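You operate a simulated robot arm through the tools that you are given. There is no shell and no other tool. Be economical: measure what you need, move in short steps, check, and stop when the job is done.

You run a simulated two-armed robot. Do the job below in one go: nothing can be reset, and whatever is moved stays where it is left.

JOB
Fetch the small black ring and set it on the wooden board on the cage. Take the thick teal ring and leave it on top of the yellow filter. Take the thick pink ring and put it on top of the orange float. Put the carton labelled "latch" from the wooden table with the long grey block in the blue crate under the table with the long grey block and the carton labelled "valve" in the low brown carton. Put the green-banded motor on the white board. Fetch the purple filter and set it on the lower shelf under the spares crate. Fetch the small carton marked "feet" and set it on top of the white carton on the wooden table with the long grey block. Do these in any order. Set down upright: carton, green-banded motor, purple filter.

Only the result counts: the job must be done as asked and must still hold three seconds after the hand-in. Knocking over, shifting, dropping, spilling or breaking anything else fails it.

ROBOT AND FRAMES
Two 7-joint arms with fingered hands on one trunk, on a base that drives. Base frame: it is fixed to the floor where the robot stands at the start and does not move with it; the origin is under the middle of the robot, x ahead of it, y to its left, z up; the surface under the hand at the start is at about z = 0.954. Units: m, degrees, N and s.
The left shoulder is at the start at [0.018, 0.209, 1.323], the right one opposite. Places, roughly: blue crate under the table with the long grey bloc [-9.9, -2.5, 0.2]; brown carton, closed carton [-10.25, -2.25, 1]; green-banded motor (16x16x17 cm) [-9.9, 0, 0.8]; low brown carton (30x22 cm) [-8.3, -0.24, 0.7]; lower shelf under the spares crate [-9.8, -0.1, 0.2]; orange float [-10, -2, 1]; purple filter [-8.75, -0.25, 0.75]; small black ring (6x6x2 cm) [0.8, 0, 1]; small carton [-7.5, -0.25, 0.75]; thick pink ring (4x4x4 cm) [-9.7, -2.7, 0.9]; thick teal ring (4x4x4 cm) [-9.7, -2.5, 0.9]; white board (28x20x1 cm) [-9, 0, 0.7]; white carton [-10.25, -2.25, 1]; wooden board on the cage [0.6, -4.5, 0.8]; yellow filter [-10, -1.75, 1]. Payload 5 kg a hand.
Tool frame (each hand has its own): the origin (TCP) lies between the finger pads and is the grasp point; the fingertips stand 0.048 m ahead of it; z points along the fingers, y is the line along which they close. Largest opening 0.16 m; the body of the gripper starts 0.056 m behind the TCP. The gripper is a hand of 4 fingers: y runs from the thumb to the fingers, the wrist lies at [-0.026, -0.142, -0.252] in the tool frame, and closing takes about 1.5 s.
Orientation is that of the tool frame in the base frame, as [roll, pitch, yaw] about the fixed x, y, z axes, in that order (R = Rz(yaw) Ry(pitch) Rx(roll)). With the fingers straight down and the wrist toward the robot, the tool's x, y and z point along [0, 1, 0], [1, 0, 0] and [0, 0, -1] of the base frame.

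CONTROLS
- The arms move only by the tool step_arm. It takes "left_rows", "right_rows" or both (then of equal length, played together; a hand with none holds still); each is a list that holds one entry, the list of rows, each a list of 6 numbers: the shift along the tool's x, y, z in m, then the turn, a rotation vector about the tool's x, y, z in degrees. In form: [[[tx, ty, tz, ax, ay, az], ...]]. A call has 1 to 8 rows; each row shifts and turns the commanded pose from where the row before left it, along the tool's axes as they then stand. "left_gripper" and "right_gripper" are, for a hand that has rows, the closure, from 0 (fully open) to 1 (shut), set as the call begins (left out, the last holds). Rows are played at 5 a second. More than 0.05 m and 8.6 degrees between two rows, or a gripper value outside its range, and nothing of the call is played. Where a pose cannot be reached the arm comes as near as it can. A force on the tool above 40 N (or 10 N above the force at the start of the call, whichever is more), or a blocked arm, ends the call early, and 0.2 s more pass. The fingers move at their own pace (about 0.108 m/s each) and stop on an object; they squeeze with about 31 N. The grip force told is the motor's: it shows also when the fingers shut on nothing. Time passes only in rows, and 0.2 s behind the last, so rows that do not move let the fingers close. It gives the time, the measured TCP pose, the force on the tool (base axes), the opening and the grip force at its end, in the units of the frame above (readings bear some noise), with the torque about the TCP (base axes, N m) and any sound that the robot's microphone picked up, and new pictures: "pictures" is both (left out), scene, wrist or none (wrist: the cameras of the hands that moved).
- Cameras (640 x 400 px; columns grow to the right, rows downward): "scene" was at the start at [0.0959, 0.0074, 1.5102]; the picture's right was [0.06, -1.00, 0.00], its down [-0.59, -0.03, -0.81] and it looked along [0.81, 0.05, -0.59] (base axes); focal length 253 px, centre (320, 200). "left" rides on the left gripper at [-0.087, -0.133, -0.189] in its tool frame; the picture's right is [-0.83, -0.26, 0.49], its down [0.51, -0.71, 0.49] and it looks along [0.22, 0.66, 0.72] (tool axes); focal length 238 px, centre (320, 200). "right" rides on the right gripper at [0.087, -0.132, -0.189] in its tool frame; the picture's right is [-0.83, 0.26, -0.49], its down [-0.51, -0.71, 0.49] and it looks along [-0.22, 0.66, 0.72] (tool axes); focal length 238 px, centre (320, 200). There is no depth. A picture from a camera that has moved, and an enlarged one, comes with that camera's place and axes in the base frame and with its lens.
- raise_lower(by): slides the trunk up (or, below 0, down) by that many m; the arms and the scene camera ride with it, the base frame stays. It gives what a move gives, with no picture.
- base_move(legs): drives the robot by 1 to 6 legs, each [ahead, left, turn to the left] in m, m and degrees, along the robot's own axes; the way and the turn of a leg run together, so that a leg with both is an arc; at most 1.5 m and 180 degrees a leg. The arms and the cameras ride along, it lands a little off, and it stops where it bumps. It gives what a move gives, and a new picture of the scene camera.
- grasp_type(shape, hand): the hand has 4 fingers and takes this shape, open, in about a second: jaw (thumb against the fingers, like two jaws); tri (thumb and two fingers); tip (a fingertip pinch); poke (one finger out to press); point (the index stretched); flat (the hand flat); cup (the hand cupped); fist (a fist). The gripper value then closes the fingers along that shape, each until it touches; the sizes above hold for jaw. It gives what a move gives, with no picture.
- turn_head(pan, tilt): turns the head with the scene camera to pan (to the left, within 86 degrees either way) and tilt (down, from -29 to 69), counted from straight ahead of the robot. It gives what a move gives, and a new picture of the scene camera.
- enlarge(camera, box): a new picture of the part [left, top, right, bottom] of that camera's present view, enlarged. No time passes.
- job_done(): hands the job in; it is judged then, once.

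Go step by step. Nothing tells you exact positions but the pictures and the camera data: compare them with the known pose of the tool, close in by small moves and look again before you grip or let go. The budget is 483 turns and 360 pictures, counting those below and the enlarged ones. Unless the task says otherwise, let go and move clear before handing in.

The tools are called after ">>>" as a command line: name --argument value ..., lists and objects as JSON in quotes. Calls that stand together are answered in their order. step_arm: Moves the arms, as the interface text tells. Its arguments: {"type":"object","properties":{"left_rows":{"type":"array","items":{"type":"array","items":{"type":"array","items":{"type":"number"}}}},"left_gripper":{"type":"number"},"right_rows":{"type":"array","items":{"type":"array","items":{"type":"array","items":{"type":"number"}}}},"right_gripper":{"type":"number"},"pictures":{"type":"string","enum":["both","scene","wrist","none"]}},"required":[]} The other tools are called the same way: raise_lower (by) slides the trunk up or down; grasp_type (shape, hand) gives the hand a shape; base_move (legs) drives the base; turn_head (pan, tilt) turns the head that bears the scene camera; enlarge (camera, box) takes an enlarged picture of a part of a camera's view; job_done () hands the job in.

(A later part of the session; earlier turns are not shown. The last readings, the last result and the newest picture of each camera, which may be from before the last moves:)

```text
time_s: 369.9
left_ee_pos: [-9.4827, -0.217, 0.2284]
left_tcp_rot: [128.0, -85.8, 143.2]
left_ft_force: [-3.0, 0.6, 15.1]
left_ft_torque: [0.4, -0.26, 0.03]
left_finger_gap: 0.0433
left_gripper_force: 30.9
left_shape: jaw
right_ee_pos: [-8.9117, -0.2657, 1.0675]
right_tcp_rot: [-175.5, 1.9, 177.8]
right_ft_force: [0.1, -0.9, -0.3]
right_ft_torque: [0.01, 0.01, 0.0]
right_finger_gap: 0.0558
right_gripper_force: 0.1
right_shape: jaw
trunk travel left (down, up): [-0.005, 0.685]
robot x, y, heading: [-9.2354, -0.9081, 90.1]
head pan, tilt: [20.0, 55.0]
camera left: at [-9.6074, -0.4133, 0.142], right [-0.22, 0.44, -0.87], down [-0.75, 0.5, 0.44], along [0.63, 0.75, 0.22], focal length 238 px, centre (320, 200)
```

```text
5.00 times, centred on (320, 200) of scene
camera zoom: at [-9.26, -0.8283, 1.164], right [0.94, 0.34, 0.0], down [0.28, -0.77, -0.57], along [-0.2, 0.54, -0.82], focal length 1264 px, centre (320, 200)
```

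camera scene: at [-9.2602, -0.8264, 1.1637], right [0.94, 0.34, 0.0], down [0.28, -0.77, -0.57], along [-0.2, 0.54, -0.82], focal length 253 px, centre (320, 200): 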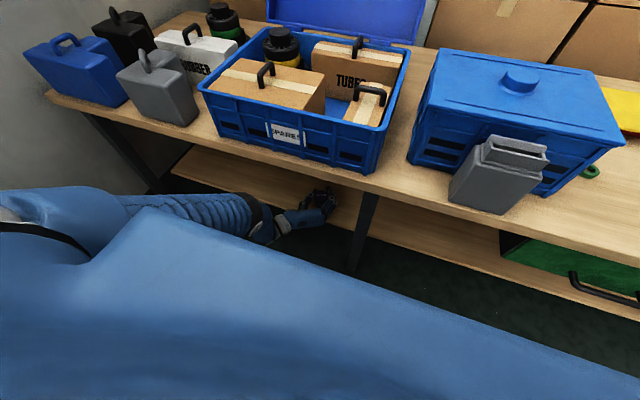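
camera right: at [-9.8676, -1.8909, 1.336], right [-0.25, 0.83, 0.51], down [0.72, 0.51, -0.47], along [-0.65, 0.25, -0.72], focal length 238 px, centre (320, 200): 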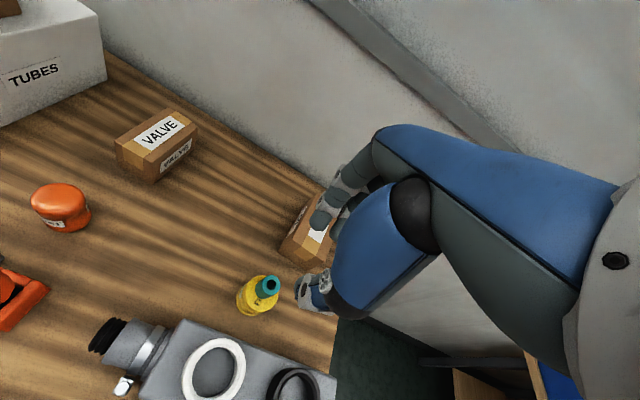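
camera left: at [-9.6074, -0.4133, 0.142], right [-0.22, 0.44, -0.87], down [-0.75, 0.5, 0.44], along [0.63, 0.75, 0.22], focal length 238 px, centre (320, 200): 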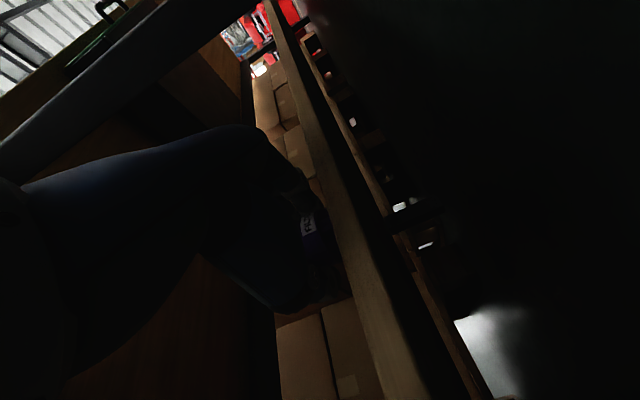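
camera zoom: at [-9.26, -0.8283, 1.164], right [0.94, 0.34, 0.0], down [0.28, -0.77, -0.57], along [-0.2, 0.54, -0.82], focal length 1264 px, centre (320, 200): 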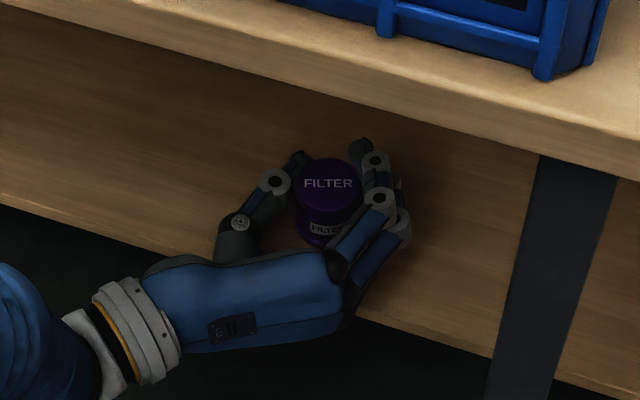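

Contact with the shelf at the expected height. I ease and open, then back straight out.

>>> step_arm --left_rows '[[[0.002, 0, 0, 0, 0, 0], [0, 0, 0, 0, 0, 0]]]' --pictures "none"

>>> step_arm --left_rows '[[[0, 0, 0, 0, 0, 0], [0, 0, 0, 0, 0, 0], [0, 0, 0, 0, 0, 0], [0, 0, 0, 0, 0, 0], [0, 0, 0, 0, 0, 0]]]' --left_gripper 0.1 --pictures "none"

>>> enlarge --camera "scene" --box '[260, 160, 380, 240]'

```text
time_s: 370.5
left_ee_pos: [-9.4845, -0.2181, 0.2281]
left_tcp_rot: [131.9, -85.7, 139.3]
left_ft_force: [-1.0, 4.6, 11.4]
left_ft_torque: [0.4, -0.29, 0.13]
left_finger_gap: 0.0431
left_gripper_force: 31.2
left_shape: jaw
right_ee_pos: [-8.911, -0.2648, 1.0676]
right_tcp_rot: [-175.5, 1.9, 177.7]
right_ft_force: [0.3, 0.4, -0.5]
right_ft_torque: [0.01, 0.01, -0.01]
right_finger_gap: 0.0558
right_gripper_force: 0.0
right_shape: jaw
trunk travel left (down, up): [-0.005, 0.685]
robot x, y, heading: [-9.236, -0.9077, 90.0]
head pan, tilt: [20.0, 55.0]
```

```text
time_s: 371.7
left_ee_pos: [-9.4841, -0.2186, 0.2274]
left_tcp_rot: [132.5, -85.6, 138.9]
left_ft_force: [-0.5, 0.3, -0.6]
left_ft_torque: [-0.02, 0.05, 0.01]
left_finger_gap: 0.144
left_gripper_force: 0.1
left_shape: jaw
right_ee_pos: [-8.91, -0.2634, 1.067]
right_tcp_rot: [-175.4, 1.9, 177.6]
right_ft_force: [-0.1, 0.2, 0.2]
right_ft_torque: [0.02, 0.01, 0.02]
right_finger_gap: 0.0558
right_gripper_force: 0.0
right_shape: jaw
trunk travel left (down, up): [-0.005, 0.685]
robot x, y, heading: [-9.2387, -0.907, 89.9]
head pan, tilt: [20.0, 55.0]
```

```text
5.00 times, centred on (320, 200) of scene
camera zoom: at [-9.2602, -0.8275, 1.1638], right [0.94, 0.34, 0.0], down [0.28, -0.77, -0.57], along [-0.2, 0.54, -0.82], focal length 1264 px, centre (320, 200)
```

zoom: 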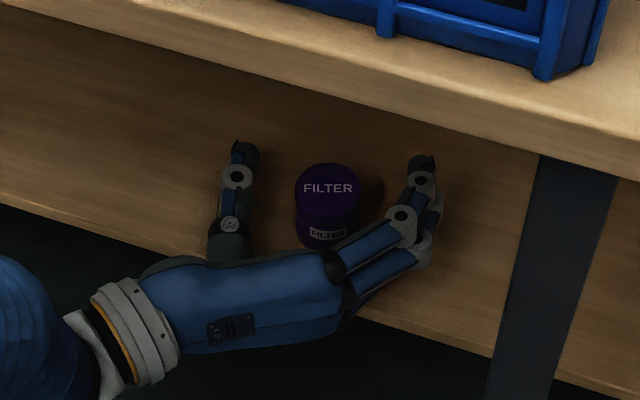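

Filter stands upright on the shelf. I back out.

>>> base_move --legs '[[-0.15, 0, 0], [-0.45, 0, 0]]'

>>> enlarge --camera "scene" --box '[200, 60, 440, 210]'

>>> raise_lower --by 0.35

```text
time_s: 375.4
left_ee_pos: [-9.4798, -0.8211, 0.2276]
left_tcp_rot: [130.3, -85.6, 140.5]
left_ft_force: [1.0, 0.3, 0.0]
left_ft_torque: [0.02, 0.01, 0.0]
left_finger_gap: 0.1438
left_gripper_force: 0.0
left_shape: jaw
right_ee_pos: [-8.9065, -0.8741, 1.0672]
right_tcp_rot: [-175.4, 1.8, 177.2]
right_ft_force: [-0.2, -0.6, 0.3]
right_ft_torque: [0.04, -0.01, -0.01]
right_finger_gap: 0.0562
right_gripper_force: 0.0
right_shape: jaw
trunk travel left (down, up): [-0.005, 0.685]
robot x, y, heading: [-9.2382, -1.5106, 89.3]
head pan, tilt: [20.0, 55.0]
camera scene: at [-9.2615, -1.4328, 1.1639], right [0.94, 0.33, 0.0], down [0.27, -0.77, -0.57], along [-0.19, 0.54, -0.82], focal length 253 px, centre (320, 200)
```

scene: 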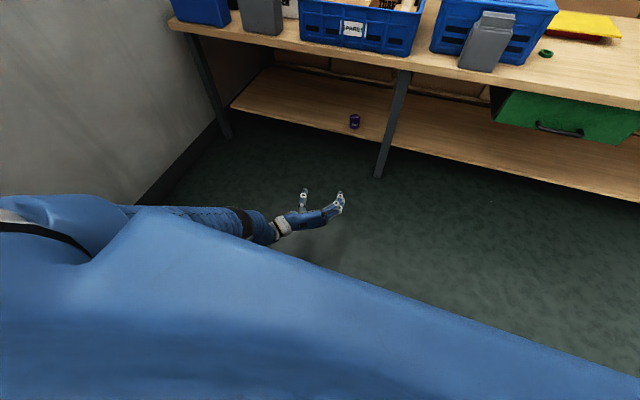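

```text
2.67 times, centred on (320, 135) of scene
camera zoom: at [-9.2615, -1.4328, 1.1639], right [0.94, 0.33, 0.0], down [0.27, -0.77, -0.57], along [-0.19, 0.54, -0.82], focal length 674 px, centre (320, 373)
```

zoom: 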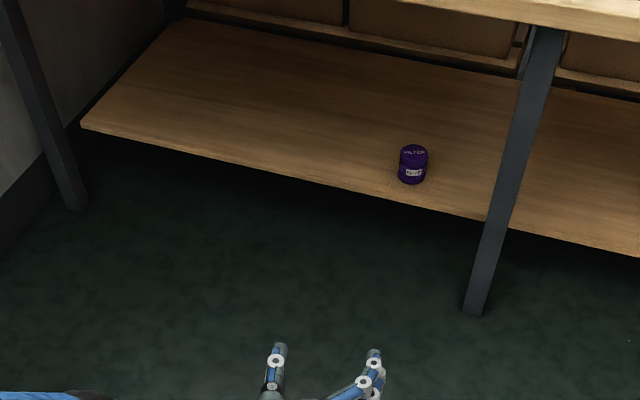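

```text
time_s: 378.9
left_ee_pos: [-9.4793, -0.8203, 0.5768]
left_tcp_rot: [134.3, -85.7, 136.4]
left_ft_force: [-0.3, -0.5, -0.3]
left_ft_torque: [0.02, 0.03, 0.01]
left_finger_gap: 0.1439
left_gripper_force: 0.1
left_shape: jaw
right_ee_pos: [-8.9076, -0.8722, 1.4165]
right_tcp_rot: [-175.4, 1.9, 177.2]
right_ft_force: [0.3, 0.1, 0.3]
right_ft_torque: [-0.03, -0.03, 0.01]
right_finger_gap: 0.0559
right_gripper_force: 0.0
right_shape: jaw
trunk travel left (down, up): [-0.355, 0.335]
robot x, y, heading: [-9.2365, -1.5122, 89.5]
head pan, tilt: [20.0, 55.0]
```

Verified: filter upright on the lower shelf. Now I bring the left hand back to the vertical pose for LATCH and the motor.

>>> step_arm --left_rows '[[[0, 0, -0.02, 0, -8, 0], [0, 0, -0.02, 0, -8, 0], [0, 0, 0, 0, -8, 0], [0, 0, 0, 0, -8, 0], [0, 0, 0, 0, 0, -8], [0, 0, 0, 0, 0, -8], [0, 0, 0, 0, 0, -8], [0, 0, 0, 0, 0, -8]]]' --pictures "none"

>>> step_arm --left_rows '[[[0, 0, 0, 0, 0, -8], [0, 0, 0, 0, 0, -8], [0, 0, 0, 0, 0, -8], [0, 0, 0, 0, 0, -8], [0, 0, 0, 0, 0, -8], [0, 0, 0, 0, 0, -8], [0, 0, 0, 0, 0, -8], [0, 0, 0, 8, 0, 0]]]' --pictures "none"

>>> step_arm --left_rows '[[[0, 0, 0, 8, 0, 0], [0, 0, 0, 8, 0, 0], [0, 0, 0, 8, 0, 0], [0, 0, 0, 8, 0, 0], [0, 0, 0, 8, 0, 0], [0, 0, 0, 6, 0, 0]]]' --pictures "none"

```text
time_s: 380.7
left_ee_pos: [-9.4796, -0.8599, 0.5813]
left_tcp_rot: [139.9, -41.6, 140.2]
left_ft_force: [0.2, 0.9, -0.5]
left_ft_torque: [-0.06, 0.01, -0.02]
left_finger_gap: 0.1442
left_gripper_force: 0.0
left_shape: jaw
right_ee_pos: [-8.9071, -0.8736, 1.416]
right_tcp_rot: [-175.5, 1.9, 177.2]
right_ft_force: [0.1, -0.9, 0.5]
right_ft_torque: [0.01, -0.02, -0.01]
right_finger_gap: 0.056
right_gripper_force: 0.1
right_shape: jaw
trunk travel left (down, up): [-0.355, 0.335]
robot x, y, heading: [-9.2357, -1.5121, 89.4]
head pan, tilt: [20.0, 55.0]
```

```text
time_s: 382.5
left_ee_pos: [-9.4804, -0.8631, 0.5815]
left_tcp_rot: [133.1, 1.6, 179.8]
left_ft_force: [1.3, -2.0, -2.0]
left_ft_torque: [0.24, -0.03, 0.07]
left_finger_gap: 0.1439
left_gripper_force: 0.1
left_shape: jaw
right_ee_pos: [-8.9068, -0.872, 1.4167]
right_tcp_rot: [-175.4, 1.8, 177.2]
right_ft_force: [-0.2, 0.2, -0.6]
right_ft_torque: [-0.07, 0.01, 0.01]
right_finger_gap: 0.056
right_gripper_force: 0.1
right_shape: jaw
trunk travel left (down, up): [-0.355, 0.335]
robot x, y, heading: [-9.2395, -1.5106, 89.2]
head pan, tilt: [20.0, 55.0]
```

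```text
time_s: 383.9
left_ee_pos: [-9.4787, -0.8611, 0.5828]
left_tcp_rot: [179.0, 1.5, 179.6]
left_ft_force: [0.0, -0.6, -1.5]
left_ft_torque: [0.09, -0.02, 0.01]
left_finger_gap: 0.1439
left_gripper_force: 0.1
left_shape: jaw
right_ee_pos: [-8.9076, -0.8725, 1.4167]
right_tcp_rot: [-175.5, 2.0, 177.2]
right_ft_force: [0.0, 1.2, -0.6]
right_ft_torque: [-0.05, 0.01, -0.02]
right_finger_gap: 0.056
right_gripper_force: 0.1
right_shape: jaw
trunk travel left (down, up): [-0.355, 0.335]
robot x, y, heading: [-9.2387, -1.5089, 89.4]
head pan, tilt: [20.0, 55.0]
```

Next the green-banded motor. I raise the left hand and move in front of it to look.

>>> step_arm --left_rows '[[[0, 0, -0.048, 0, 0, 0], [0, 0, -0.048, 0, 0, 0], [0, 0, -0.048, 0, 0, 0], [0, 0, -0.048, 0, 0, 0], [0, 0, -0.048, 0, 0, 0], [0, 0, -0.048, 0, 0, 0], [0, 0, -0.048, 0, 0, 0], [0, 0, -0.048, 0, 0, 0]]]' --pictures "none"

>>> step_arm --left_rows '[[[0, 0, -0.048, 0, 0, 0], [0, 0, -0.048, 0, 0, 0], [0, 0, -0.048, 0, 0, 0], [0, 0, -0.048, 0, 0, 0], [0, 0, -0.04, 0, 0, 0]]]' --pictures "none"

>>> base_move --legs '[[0.35, 0, 0], [0, 0.3, 0]]'

>>> turn_head --pan 5 --tilt 35

```text
time_s: 385.7
left_ee_pos: [-9.4885, -0.8685, 0.9678]
left_tcp_rot: [178.9, 1.5, 179.6]
left_ft_force: [0.9, -1.5, -1.9]
left_ft_torque: [0.28, 0.04, 0.05]
left_finger_gap: 0.1438
left_gripper_force: 0.1
left_shape: jaw
right_ee_pos: [-8.9061, -0.8751, 1.4175]
right_tcp_rot: [-175.6, 1.9, 177.2]
right_ft_force: [0.7, -1.1, 0.1]
right_ft_torque: [0.07, 0.05, -0.02]
right_finger_gap: 0.0558
right_gripper_force: 0.1
right_shape: jaw
trunk travel left (down, up): [-0.355, 0.335]
robot x, y, heading: [-9.2384, -1.5122, 89.8]
head pan, tilt: [20.0, 55.0]
```

```text
time_s: 386.9
left_ee_pos: [-9.4953, -0.8729, 1.1961]
left_tcp_rot: [178.9, 1.5, 179.6]
left_ft_force: [0.5, -0.5, -0.4]
left_ft_torque: [0.08, -0.03, 0.03]
left_finger_gap: 0.1439
left_gripper_force: 0.0
left_shape: jaw
right_ee_pos: [-8.9061, -0.8733, 1.4173]
right_tcp_rot: [-175.5, 1.9, 177.1]
right_ft_force: [0.2, -0.2, -0.9]
right_ft_torque: [0.04, 0.01, -0.01]
right_finger_gap: 0.056
right_gripper_force: 0.1
right_shape: jaw
trunk travel left (down, up): [-0.355, 0.335]
robot x, y, heading: [-9.2408, -1.5124, 89.4]
head pan, tilt: [20.0, 55.0]
```

```text
time_s: 390.8
left_ee_pos: [-9.7932, -0.5242, 1.1949]
left_tcp_rot: [178.8, 1.5, 179.7]
left_ft_force: [-0.3, 0.3, -0.2]
left_ft_torque: [0.01, -0.07, -0.03]
left_finger_gap: 0.144
left_gripper_force: 0.0
left_shape: jaw
right_ee_pos: [-9.2051, -0.5235, 1.4176]
right_tcp_rot: [-175.5, 2.0, 177.4]
right_ft_force: [-0.4, 0.3, 0.0]
right_ft_torque: [-0.03, -0.07, 0.01]
right_finger_gap: 0.0562
right_gripper_force: 0.0
right_shape: jaw
trunk travel left (down, up): [-0.355, 0.335]
robot x, y, heading: [-9.535, -1.1615, 89.6]
head pan, tilt: [20.0, 55.0]
camera scene: at [-9.5583, -1.0838, 1.5138], right [0.94, 0.34, 0.0], down [0.28, -0.77, -0.57], along [-0.19, 0.54, -0.82], focal length 253 px, centre (320, 200)
```

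scene: 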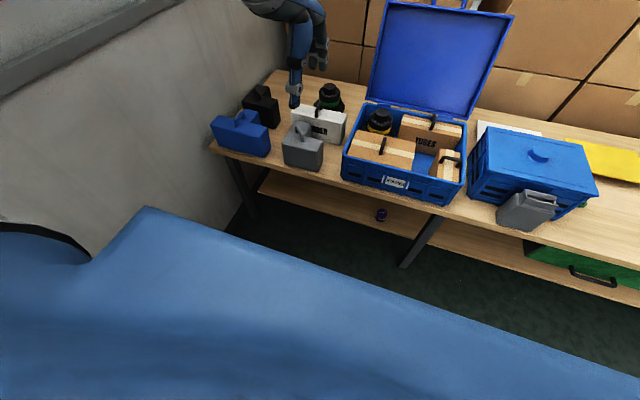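

```text
time_s: 391.6
left_ee_pos: [-9.7944, -0.524, 1.1945]
left_tcp_rot: [178.8, 1.5, 179.7]
left_ft_force: [0.4, -0.1, 0.2]
left_ft_torque: [0.0, 0.06, 0.01]
left_finger_gap: 0.1441
left_gripper_force: 0.0
left_shape: jaw
right_ee_pos: [-9.205, -0.523, 1.4164]
right_tcp_rot: [-175.5, 1.9, 177.3]
right_ft_force: [-0.1, -0.2, 0.2]
right_ft_torque: [0.01, 0.01, -0.03]
right_finger_gap: 0.0561
right_gripper_force: 0.1
right_shape: jaw
trunk travel left (down, up): [-0.355, 0.335]
robot x, y, heading: [-9.534, -1.1633, 89.7]
head pan, tilt: [5.0, 35.0]
camera scene: at [-9.5404, -1.064, 1.542], right [1.0, 0.08, 0.0], down [0.05, -0.57, -0.82], along [-0.07, 0.82, -0.57], focal length 253 px, centre (320, 200)
```

scene: 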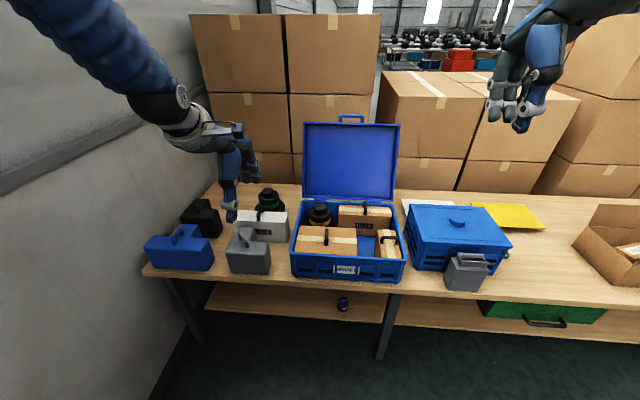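

>>> enlarge --camera "scene" --box '[140, 160, 300, 280]'

>>> enlarge --camera "left" --box '[0, 0, 640, 400]'

>>> enlarge --camera "scene" --box '[380, 180, 560, 300]'

```text
3.33 times, centred on (220, 220) of scene
camera zoom: at [-9.5404, -1.064, 1.542], right [1.0, 0.08, 0.0], down [0.05, -0.57, -0.82], along [-0.07, 0.82, -0.57], focal length 843 px, centre (653, 133)
```

zoom: 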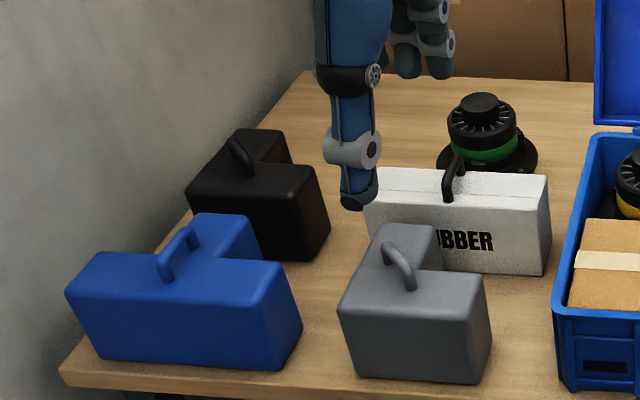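

```text
1.00 times, centred on (320, 200) of left (not enlarged: the box is as wide or as high as the picture)
camera zoom: at [-9.7119, -0.6611, 1.384], right [0.85, -0.25, -0.47], down [-0.49, -0.7, -0.52], along [-0.2, 0.67, -0.71], focal length 238 px, centre (320, 200)
```

zoom: 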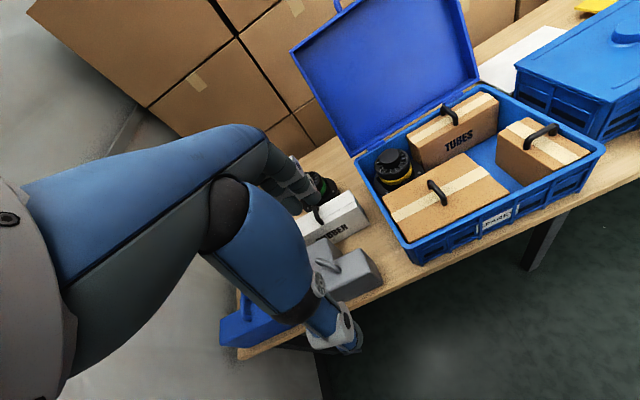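

```text
3.33 times, centred on (470, 240) of scene
camera zoom: at [-9.5404, -1.064, 1.542], right [1.0, 0.08, 0.0], down [0.05, -0.57, -0.82], along [-0.07, 0.82, -0.57], focal length 843 px, centre (-180, 67)
```

zoom: 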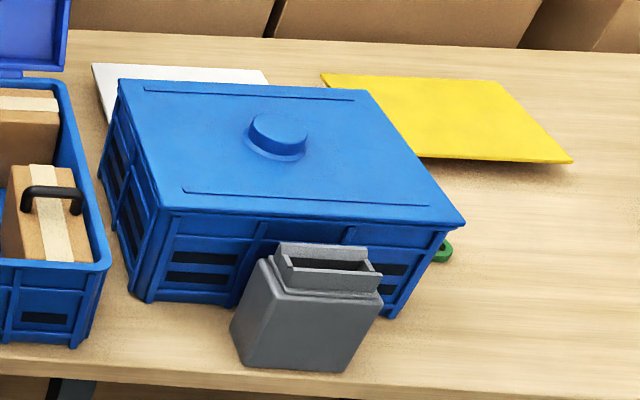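

Motor at about (−9.906, +0.02): body ~11 cm wide, top ≈0.86. White board centre ≈(−9.02, 0.085). I drive in and bring the left hand over the motor.

>>> base_move --legs '[[0.25, 0, 0]]'

>>> step_arm --left_rows '[[[0.018, 0.045, 0, 0, 0, 0], [0.018, 0.045, 0, 0, 0, 0], [0.018, 0.045, 0, 0, 0, 0], [0.018, 0.045, 0, 0, 0, 0], [0.018, 0.045, 0, 0, 0, 0], [0.015, 0.04, 0.02, 0, 0, 0], [0, 0.02, 0.04, 0, 0, 0], [0, 0, 0.04, 0, 0, 0]]]' --left_gripper 0.0 --pictures "both"

```text
time_s: 393.4
left_ee_pos: [-9.7921, -0.2743, 1.1951]
left_tcp_rot: [178.9, 1.5, 179.9]
left_ft_force: [-0.1, -0.4, 0.4]
left_ft_torque: [-0.03, -0.01, -0.01]
left_finger_gap: 0.1438
left_gripper_force: 0.0
left_shape: jaw
right_ee_pos: [-9.2051, -0.2736, 1.4163]
right_tcp_rot: [-175.4, 1.9, 177.4]
right_ft_force: [-0.1, 0.1, 0.4]
right_ft_torque: [-0.03, 0.0, 0.01]
right_finger_gap: 0.0558
right_gripper_force: 0.2
right_shape: jaw
trunk travel left (down, up): [-0.355, 0.335]
robot x, y, heading: [-9.5334, -0.9158, 89.7]
head pan, tilt: [5.0, 35.0]
camera scene: at [-9.5397, -0.8139, 1.542], right [1.0, 0.08, 0.0], down [0.05, -0.57, -0.82], along [-0.07, 0.82, -0.57], focal length 253 px, centre (320, 200)
```

scene: 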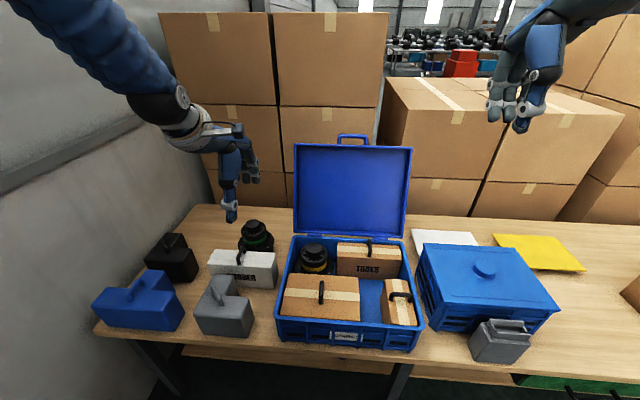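

```text
time_s: 395.2
left_ee_pos: [-9.8939, 0.0156, 1.0997]
left_tcp_rot: [178.7, 1.5, 179.9]
left_ft_force: [-0.7, 1.5, 1.5]
left_ft_torque: [-0.14, 0.0, -0.02]
left_finger_gap: 0.1597
left_gripper_force: 0.1
left_shape: jaw
right_ee_pos: [-9.2051, -0.2735, 1.417]
right_tcp_rot: [-175.4, 2.1, 177.4]
right_ft_force: [-1.4, 0.6, -0.2]
right_ft_torque: [-0.1, -0.06, 0.02]
right_finger_gap: 0.056
right_gripper_force: 0.1
right_shape: jaw
trunk travel left (down, up): [-0.355, 0.335]
robot x, y, heading: [-9.5376, -0.9176, 89.9]
head pan, tilt: [5.0, 35.0]
camera scene: at [-9.5403, -0.8135, 1.5419], right [1.0, 0.08, 0.0], down [0.05, -0.57, -0.82], along [-0.07, 0.82, -0.57], focal length 253 px, centre (320, 200)
camera left: at [-9.8117, -0.1217, 1.2876], right [0.85, -0.25, -0.47], down [-0.49, -0.7, -0.52], along [-0.2, 0.67, -0.71], focal length 238 px, centre (320, 200)
```

scene: 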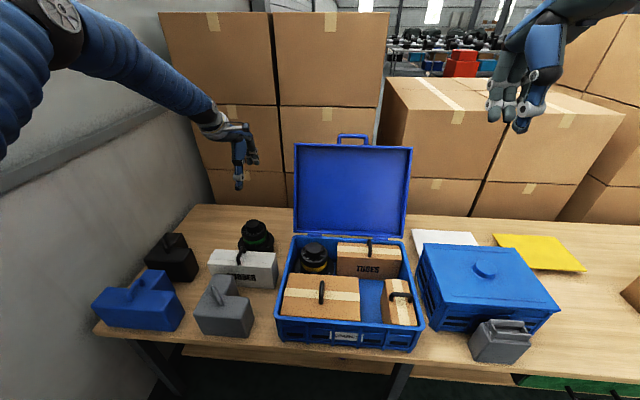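
left: 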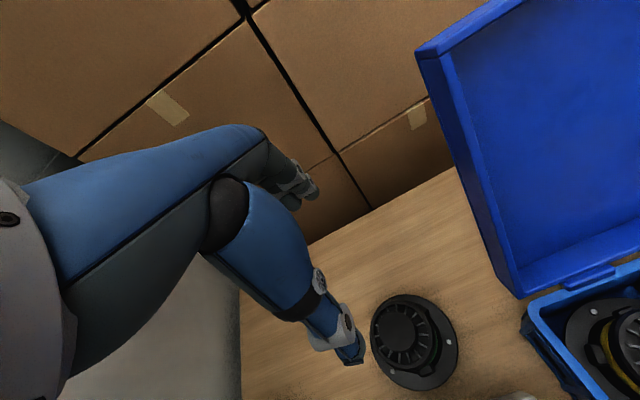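

Refined: motor at (−9.882, −0.041), top 0.856. I centre over it and descend to just above.

>>> step_arm --left_rows '[[[-0.006, -0.03, 0, 0, 0, 0], [-0.006, -0.027, 0.02, 0, 0, 0], [0, 0, 0.04, 0, 0, 0], [0, 0, 0.04, 0, 0, 0], [0, 0, 0.04, 0, 0, 0]]]' --pictures "both"

>>> enlarge --camera "scene" --box '[180, 150, 320, 290]'

```text
time_s: 396.4
left_ee_pos: [-9.8762, -0.0402, 0.9555]
left_tcp_rot: [178.8, 1.7, 179.9]
left_ft_force: [-0.3, 2.3, 1.3]
left_ft_torque: [-0.21, -0.03, -0.04]
left_finger_gap: 0.1596
left_gripper_force: 0.1
left_shape: jaw
right_ee_pos: [-9.2054, -0.2717, 1.4159]
right_tcp_rot: [-175.5, 2.0, 177.4]
right_ft_force: [-0.3, 1.0, -0.3]
right_ft_torque: [-0.14, -0.06, 0.03]
right_finger_gap: 0.0563
right_gripper_force: 0.0
right_shape: jaw
trunk travel left (down, up): [-0.355, 0.335]
robot x, y, heading: [-9.5337, -0.912, 89.8]
head pan, tilt: [5.0, 35.0]
camera scene: at [-9.5403, -0.8124, 1.5418], right [1.0, 0.08, 0.0], down [0.05, -0.57, -0.82], along [-0.07, 0.82, -0.57], focal length 253 px, centre (320, 200)
camera left: at [-9.7943, -0.1776, 1.143], right [0.85, -0.25, -0.47], down [-0.49, -0.7, -0.52], along [-0.2, 0.67, -0.71], focal length 238 px, centre (320, 200)
```

scene: 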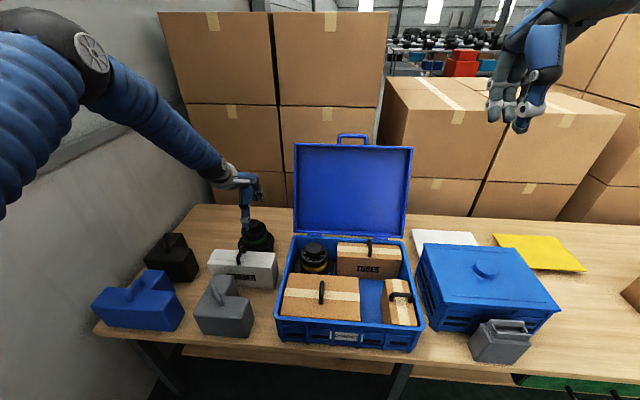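
left: 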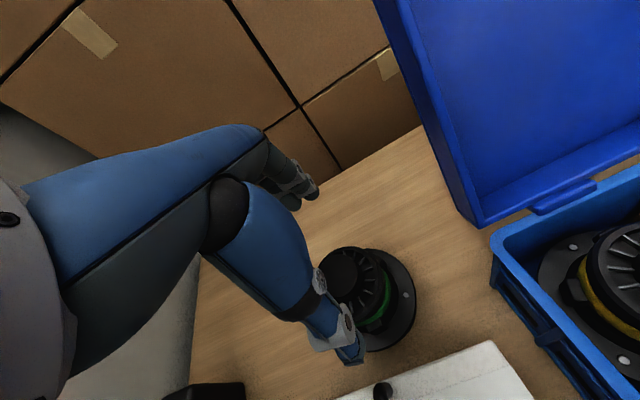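

```text
2.86 times, centred on (250, 220) of scene
camera zoom: at [-9.5403, -0.8124, 1.5418], right [1.0, 0.08, 0.0], down [0.05, -0.57, -0.82], along [-0.07, 0.82, -0.57], focal length 722 px, centre (520, 143)
```

zoom: 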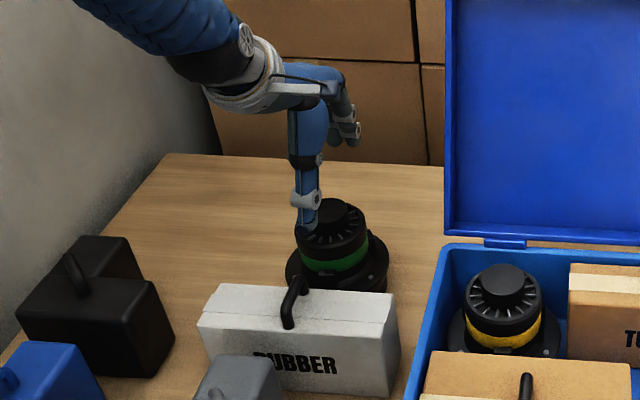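

>>> step_arm --left_rows '[[[0.002, -0.009, 0.01, 0, 0, 0], [0, 0, 0.02, 0, 0, 0], [0, 0, 0.02, 0, 0, 0], [0, 0, 0.01, 0, 0, 0]]]' --left_gripper 0.19 --pictures "wrist"

>>> enlarge --camera "scene" --box '[200, 170, 300, 270]'

```text
time_s: 397.4
left_ee_pos: [-9.8773, -0.0482, 0.8982]
left_tcp_rot: [178.7, 1.6, 179.9]
left_ft_force: [0.4, 0.5, -0.3]
left_ft_torque: [-0.08, 0.01, -0.01]
left_finger_gap: 0.1298
left_gripper_force: 0.1
left_shape: jaw
right_ee_pos: [-9.2044, -0.2722, 1.4151]
right_tcp_rot: [-175.4, 1.9, 177.4]
right_ft_force: [0.0, 0.2, -0.4]
right_ft_torque: [-0.05, 0.01, 0.01]
right_finger_gap: 0.0558
right_gripper_force: 0.1
right_shape: jaw
trunk travel left (down, up): [-0.355, 0.335]
robot x, y, heading: [-9.5299, -0.9139, 89.8]
head pan, tilt: [5.0, 35.0]
camera left: at [-9.7958, -0.186, 1.0859], right [0.85, -0.25, -0.47], down [-0.49, -0.7, -0.52], along [-0.2, 0.67, -0.71], focal length 238 px, centre (320, 200)
```

left: 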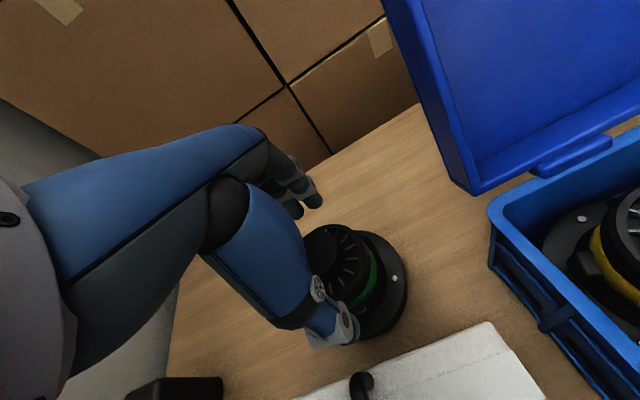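

```text
4.00 times, centred on (250, 220) of scene
camera zoom: at [-9.54, -0.8135, 1.542], right [1.0, 0.08, 0.0], down [0.05, -0.57, -0.82], along [-0.07, 0.82, -0.57], focal length 1011 px, centre (600, 120)
```

zoom: 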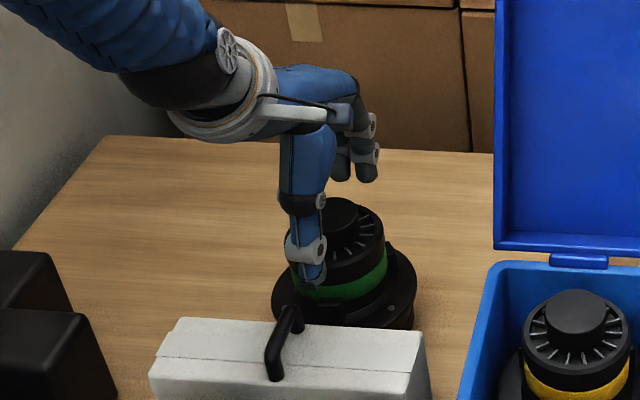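

>>> step_arm --left_rows '[[[0, 0, 0.016, 0, 0, 0], [0, 0, 0.016, 0, 0, 0], [0, 0, 0.014, 0, 0, 0], [0, 0, 0, 0, 0, 0]]]' --pictures "wrist"

>>> enlarge --camera "scene" --box '[200, 170, 300, 270]'

```text
time_s: 398.4
left_ee_pos: [-9.8762, -0.0471, 0.8508]
left_tcp_rot: [178.8, 1.6, 179.9]
left_ft_force: [-0.1, -0.3, -0.7]
left_ft_torque: [0.02, 0.03, 0.01]
left_finger_gap: 0.1297
left_gripper_force: 0.0
left_shape: jaw
right_ee_pos: [-9.2043, -0.2719, 1.4164]
right_tcp_rot: [-175.5, 1.9, 177.4]
right_ft_force: [0.4, -1.1, 0.6]
right_ft_torque: [0.02, 0.01, -0.02]
right_finger_gap: 0.056
right_gripper_force: 0.1
right_shape: jaw
trunk travel left (down, up): [-0.355, 0.335]
robot x, y, heading: [-9.5358, -0.9128, 89.8]
head pan, tilt: [5.0, 35.0]
camera left: at [-9.7957, -0.1851, 1.0397], right [0.85, -0.25, -0.47], down [-0.49, -0.7, -0.52], along [-0.2, 0.67, -0.71], focal length 238 px, centre (320, 200)
```

left: 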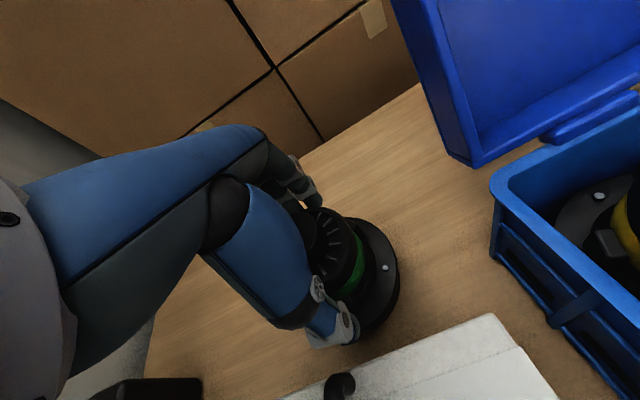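

```text
4.00 times, centred on (250, 220) of scene
camera zoom: at [-9.5397, -0.8143, 1.5421], right [1.0, 0.08, 0.0], down [0.05, -0.57, -0.82], along [-0.07, 0.82, -0.57], focal length 1011 px, centre (600, 120)
```

zoom: 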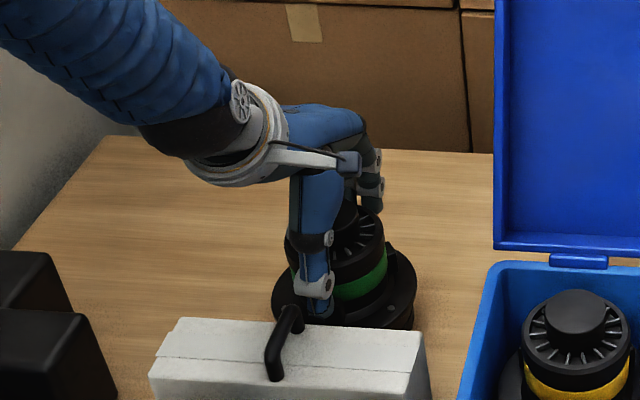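

Straddling without contact. Closing on the motor body.

>>> step_arm --left_rows '[[[0, 0, 0, 0, 0, 0], [0, 0, 0, 0, 0, 0], [0, 0, 0, 0, 0, 0], [0, 0, 0, 0, 0, 0], [0, 0, 0, 0, 0, 0]]]' --left_gripper 0.7 --pictures "none"

>>> enlarge --camera "scene" --box '[200, 170, 300, 270]'

>>> step_arm --left_rows '[[[0, 0, -0.01, 0, 0, 0], [0, 0, -0.015, 0, 0, 0], [0, 0, -0.02, 0, 0, 0], [0, 0, 0, 0, 0, 0]]]' --pictures "both"

```text
time_s: 399.6
left_ee_pos: [-9.8766, -0.0481, 0.8521]
left_tcp_rot: [178.8, 1.5, 180.0]
left_ft_force: [-0.4, -1.5, -0.4]
left_ft_torque: [0.0, 0.01, 0.03]
left_finger_gap: 0.0886
left_gripper_force: 31.5
left_shape: jaw
right_ee_pos: [-9.2051, -0.2736, 1.4165]
right_tcp_rot: [-175.5, 1.8, 177.4]
right_ft_force: [1.0, -1.1, 0.7]
right_ft_torque: [0.02, 0.01, -0.01]
right_finger_gap: 0.056
right_gripper_force: 0.1
right_shape: jaw
trunk travel left (down, up): [-0.355, 0.335]
robot x, y, heading: [-9.5337, -0.9135, 89.5]
head pan, tilt: [5.0, 35.0]
```

```text
4.00 times, centred on (250, 220) of scene
camera zoom: at [-9.5398, -0.8141, 1.542], right [1.0, 0.08, 0.0], down [0.05, -0.57, -0.82], along [-0.07, 0.82, -0.57], focal length 1011 px, centre (600, 120)
```

zoom: 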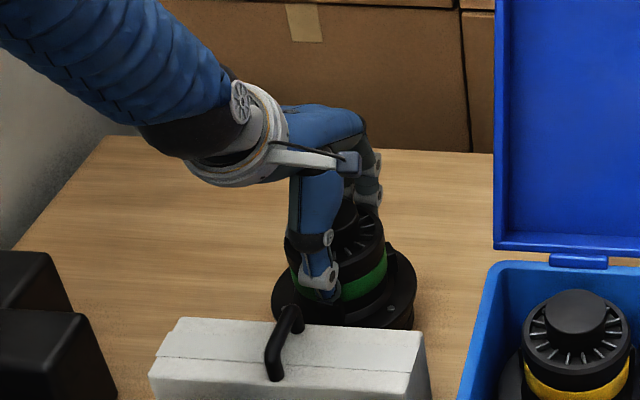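

```text
time_s: 400.6
left_ee_pos: [-9.8794, -0.0476, 0.8962]
left_tcp_rot: [179.0, 1.6, 179.9]
left_ft_force: [-0.2, 1.4, -11.9]
left_ft_torque: [-0.09, -0.08, 0.0]
left_finger_gap: 0.0886
left_gripper_force: 31.0
left_shape: jaw
right_ee_pos: [-9.2048, -0.2722, 1.4165]
right_tcp_rot: [-175.3, 1.9, 177.4]
right_ft_force: [0.6, 0.4, -0.7]
right_ft_torque: [-0.03, 0.0, -0.01]
right_finger_gap: 0.0557
right_gripper_force: 0.1
right_shape: jaw
trunk travel left (down, up): [-0.355, 0.335]
robot x, y, heading: [-9.5367, -0.9142, 89.7]
head pan, tilt: [5.0, 35.0]
camera scene: at [-9.5404, -0.8126, 1.5418], right [1.0, 0.08, 0.0], down [0.05, -0.57, -0.82], along [-0.07, 0.82, -0.57], focal length 253 px, centre (320, 200)
camera left: at [-9.7985, -0.185, 1.0838], right [0.85, -0.25, -0.47], down [-0.49, -0.7, -0.52], along [-0.2, 0.67, -0.72], focal length 238 px, centre (320, 200)
```

scene: 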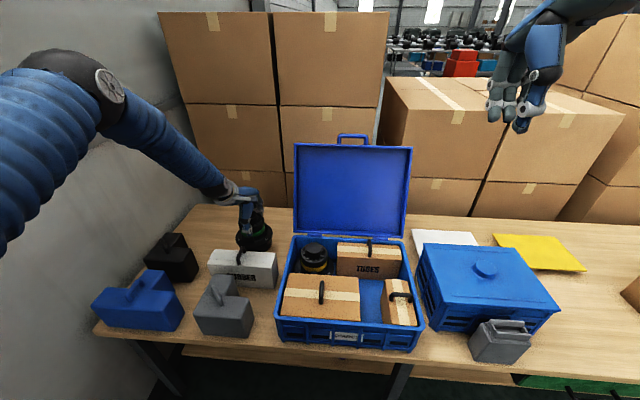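
left: 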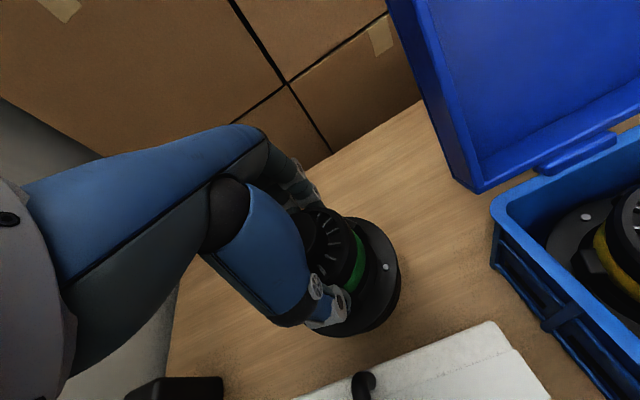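

Motor is lifted (≈1.2 kg). I raise it, back out, pass in front of the crates, and line up with the white board.

>>> step_arm --left_rows '[[[0, 0, -0.035, 0, 0, 0], [0, 0, -0.035, 0, 0, 0], [0, 0, -0.035, 0, 0, 0], [0, 0, -0.035, 0, 0, 0], [0, 0, -0.035, 0, 0, 0], [0, 0, -0.035, 0, 0, 0]]]' --pictures "none"

>>> base_move --legs '[[-0.5, 0, 0], [0, -0.87, 0]]'

```text
time_s: 402.0
left_ee_pos: [-9.8829, -0.0567, 1.1052]
left_tcp_rot: [178.9, 1.5, 179.8]
left_ft_force: [0.9, -1.5, -11.6]
left_ft_torque: [0.02, -0.07, 0.01]
left_finger_gap: 0.0884
left_gripper_force: 31.3
left_shape: jaw
right_ee_pos: [-9.2039, -0.2746, 1.4171]
right_tcp_rot: [-175.5, 1.9, 177.4]
right_ft_force: [0.7, -0.4, 1.0]
right_ft_torque: [0.06, 0.08, 0.0]
right_finger_gap: 0.0558
right_gripper_force: 0.1
right_shape: jaw
trunk travel left (down, up): [-0.355, 0.335]
robot x, y, heading: [-9.5346, -0.9126, 90.1]
head pan, tilt: [5.0, 35.0]
```

```text
time_s: 404.7
left_ee_pos: [-9.906, -0.5133, 1.1034]
left_tcp_rot: [178.6, 1.7, -175.9]
left_ft_force: [1.1, 2.3, -12.9]
left_ft_torque: [-0.12, 0.0, -0.04]
left_finger_gap: 0.0885
left_gripper_force: 31.2
left_shape: jaw
right_ee_pos: [-9.2144, -0.6785, 1.4167]
right_tcp_rot: [-175.6, 2.0, -178.0]
right_ft_force: [-0.1, 1.7, -1.2]
right_ft_torque: [-0.11, 0.04, 0.02]
right_finger_gap: 0.0559
right_gripper_force: 0.0
right_shape: jaw
trunk travel left (down, up): [-0.355, 0.335]
robot x, y, heading: [-9.4944, -1.3464, 94.4]
head pan, tilt: [5.0, 35.0]
stopped in leg 1: the robot was blocked; the commanded pose is now the measured one
camera scene: at [-9.5075, -1.2447, 1.5415], right [0.99, 0.16, 0.0], down [0.09, -0.57, -0.82], along [-0.13, 0.81, -0.58], focal length 253 px, centre (320, 200)
```

scene: 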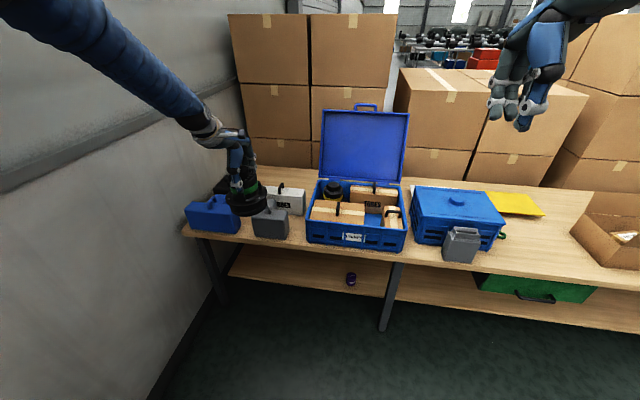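

The base bumped table A behind me; I move forward slightly, then right, straightening the heading.

>>> base_move --legs '[[0.06, -0.05, 0], [0, -0.75, -4.5]]'

>>> turn_head --pan 10 --tilt 35

```text
time_s: 409.4
left_ee_pos: [-9.0369, -0.3932, 1.1102]
left_tcp_rot: [178.3, 1.6, 179.4]
left_ft_force: [0.5, -0.1, -12.5]
left_ft_torque: [-0.06, -0.05, 0.0]
left_finger_gap: 0.0883
left_gripper_force: 31.0
left_shape: jaw
right_ee_pos: [-8.3606, -0.6174, 1.4196]
right_tcp_rot: [-175.8, 1.9, 177.1]
right_ft_force: [-0.9, -0.4, 0.4]
right_ft_torque: [0.01, 0.02, 0.0]
right_finger_gap: 0.0562
right_gripper_force: 0.0
right_shape: jaw
trunk travel left (down, up): [-0.355, 0.335]
robot x, y, heading: [-8.6909, -1.2552, 89.3]
head pan, tilt: [5.0, 35.0]
camera scene: at [-8.6996, -1.1572, 1.5419], right [1.0, 0.08, 0.0], down [0.05, -0.57, -0.82], along [-0.07, 0.82, -0.57], focal length 253 px, centre (320, 200)
```

scene: 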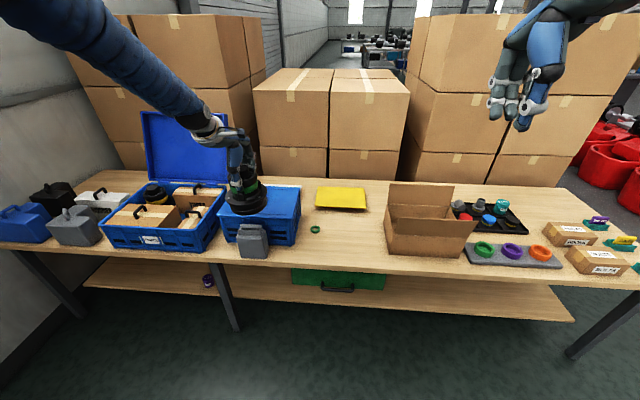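

```text
time_s: 410.1
left_ee_pos: [-9.0371, -0.3943, 1.1088]
left_tcp_rot: [178.4, 1.6, 179.6]
left_ft_force: [-0.7, 0.8, -11.4]
left_ft_torque: [-0.04, -0.07, 0.01]
left_finger_gap: 0.0882
left_gripper_force: 30.6
left_shape: jaw
right_ee_pos: [-8.361, -0.6173, 1.4191]
right_tcp_rot: [-175.8, 2.0, 177.1]
right_ft_force: [-0.2, -0.1, -0.1]
right_ft_torque: [-0.01, 0.02, 0.02]
right_finger_gap: 0.056
right_gripper_force: 0.0
right_shape: jaw
trunk travel left (down, up): [-0.355, 0.335]
robot x, y, heading: [-8.6912, -1.2579, 89.5]
head pan, tilt: [10.0, 35.0]
camera scene: at [-8.7071, -1.1582, 1.5419], right [0.99, 0.17, 0.0], down [0.1, -0.57, -0.82], along [-0.14, 0.81, -0.57], focal length 253 px, centre (320, 200)
```

scene: 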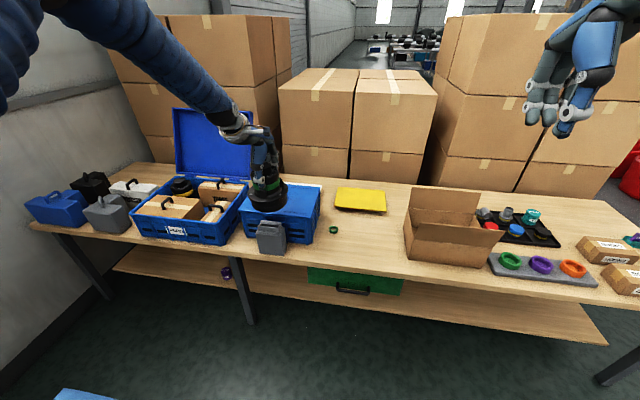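

>>> base_move --legs '[[0.36, 0, 0]]'

>>> enlarge --camera "left" --box '[0, 0, 640, 400]'

```text
time_s: 412.4
left_ee_pos: [-9.0355, -0.0356, 1.1077]
left_tcp_rot: [178.3, 1.7, 179.6]
left_ft_force: [0.4, 0.2, -12.0]
left_ft_torque: [-0.08, -0.07, 0.0]
left_finger_gap: 0.0882
left_gripper_force: 30.9
left_shape: jaw
right_ee_pos: [-8.3605, -0.2589, 1.4199]
right_tcp_rot: [-175.8, 2.1, 177.3]
right_ft_force: [0.0, 0.7, -0.2]
right_ft_torque: [-0.03, 0.04, -0.04]
right_finger_gap: 0.056
right_gripper_force: 0.1
right_shape: jaw
trunk travel left (down, up): [-0.355, 0.335]
robot x, y, heading: [-8.6907, -0.9006, 89.3]
head pan, tilt: [10.0, 35.0]
camera scene: at [-8.7054, -0.8005, 1.5419], right [0.99, 0.17, 0.0], down [0.1, -0.57, -0.82], along [-0.14, 0.81, -0.57], focal length 253 px, centre (320, 200)
```

scene: 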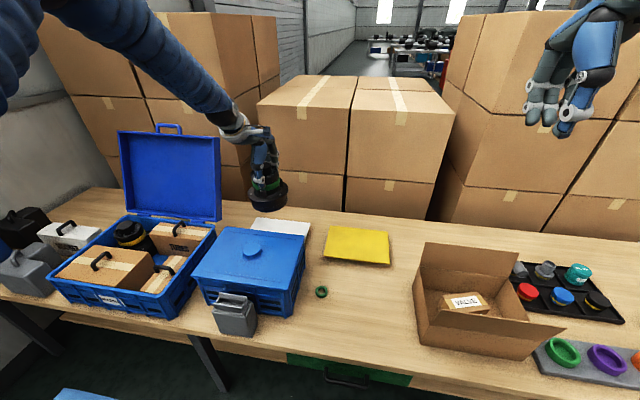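

```text
1.00 times, centred on (320, 200) of left (not enlarged: the box is as wide or as high as the picture)
camera zoom: at [-8.956, -0.1761, 1.2956], right [0.85, -0.25, -0.47], down [-0.5, -0.69, -0.53], along [-0.19, 0.68, -0.71], focal length 238 px, centre (320, 200)
```

zoom: 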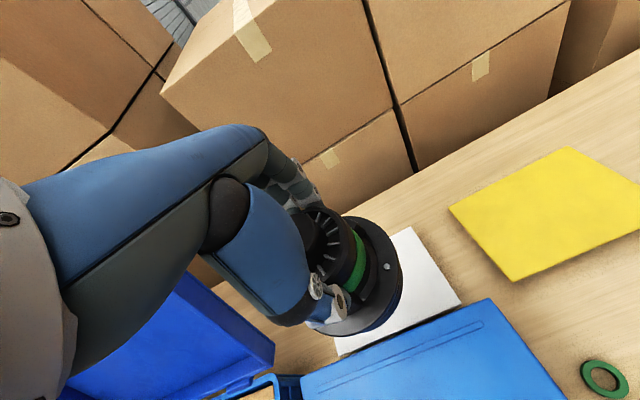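

Wrist view puts the white board at x −9.19…−8.91, y −0.063…0.135 (centre (−9.05, 0.036)). I centre the motor above it and lower.

>>> step_arm --left_rows '[[[0.005, 0.025, 0, 0, 0, 0], [0.005, 0.025, 0, 0, 0, 0], [0.005, 0.025, 0.02, 0, 0, 0], [0, 0, 0.035, 0, 0, 0], [0, 0, 0.035, 0, 0, 0], [0, 0, 0.035, 0, 0, 0], [0, 0, 0.03, 0, 0, 0]]]' --pictures "both"

```text
time_s: 414.0
left_ee_pos: [-9.0461, 0.0433, 0.9552]
left_tcp_rot: [178.3, 1.7, 179.5]
left_ft_force: [0.5, 1.2, -10.5]
left_ft_torque: [-0.1, -0.07, -0.01]
left_finger_gap: 0.0878
left_gripper_force: 31.2
left_shape: jaw
right_ee_pos: [-8.3608, -0.2583, 1.4188]
right_tcp_rot: [-175.7, 2.1, 177.4]
right_ft_force: [0.4, 0.4, 0.6]
right_ft_torque: [0.02, -0.04, 0.07]
right_finger_gap: 0.0557
right_gripper_force: 0.0
right_shape: jaw
trunk travel left (down, up): [-0.355, 0.335]
robot x, y, heading: [-8.6899, -0.9036, 89.6]
head pan, tilt: [10.0, 35.0]
camera scene: at [-8.7061, -0.8, 1.5418], right [0.99, 0.17, 0.0], down [0.1, -0.57, -0.82], along [-0.14, 0.81, -0.58], focal length 253 px, centre (320, 200)
camera left: at [-8.9657, -0.0964, 1.1417], right [0.85, -0.25, -0.47], down [-0.5, -0.69, -0.53], along [-0.19, 0.68, -0.71], focal length 238 px, centre (320, 200)
```

scene: 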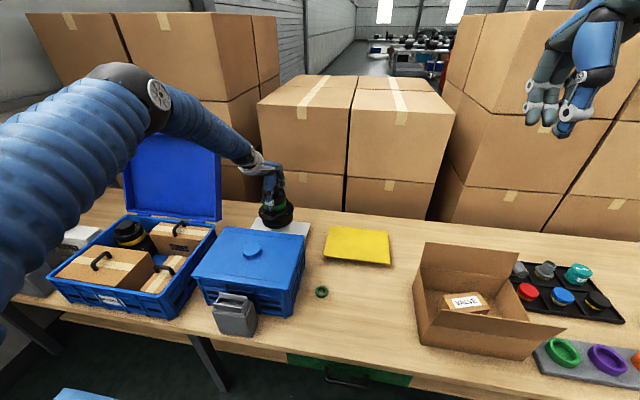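
left: 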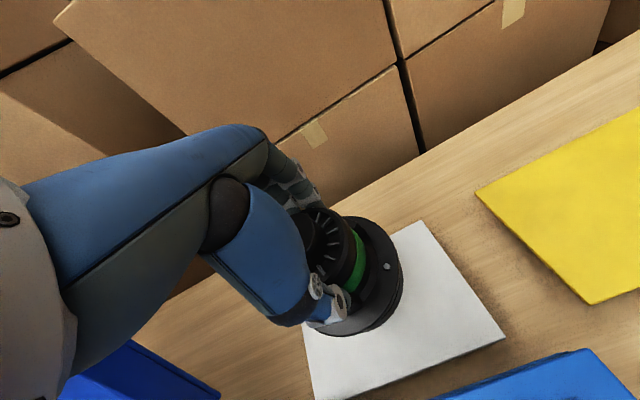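

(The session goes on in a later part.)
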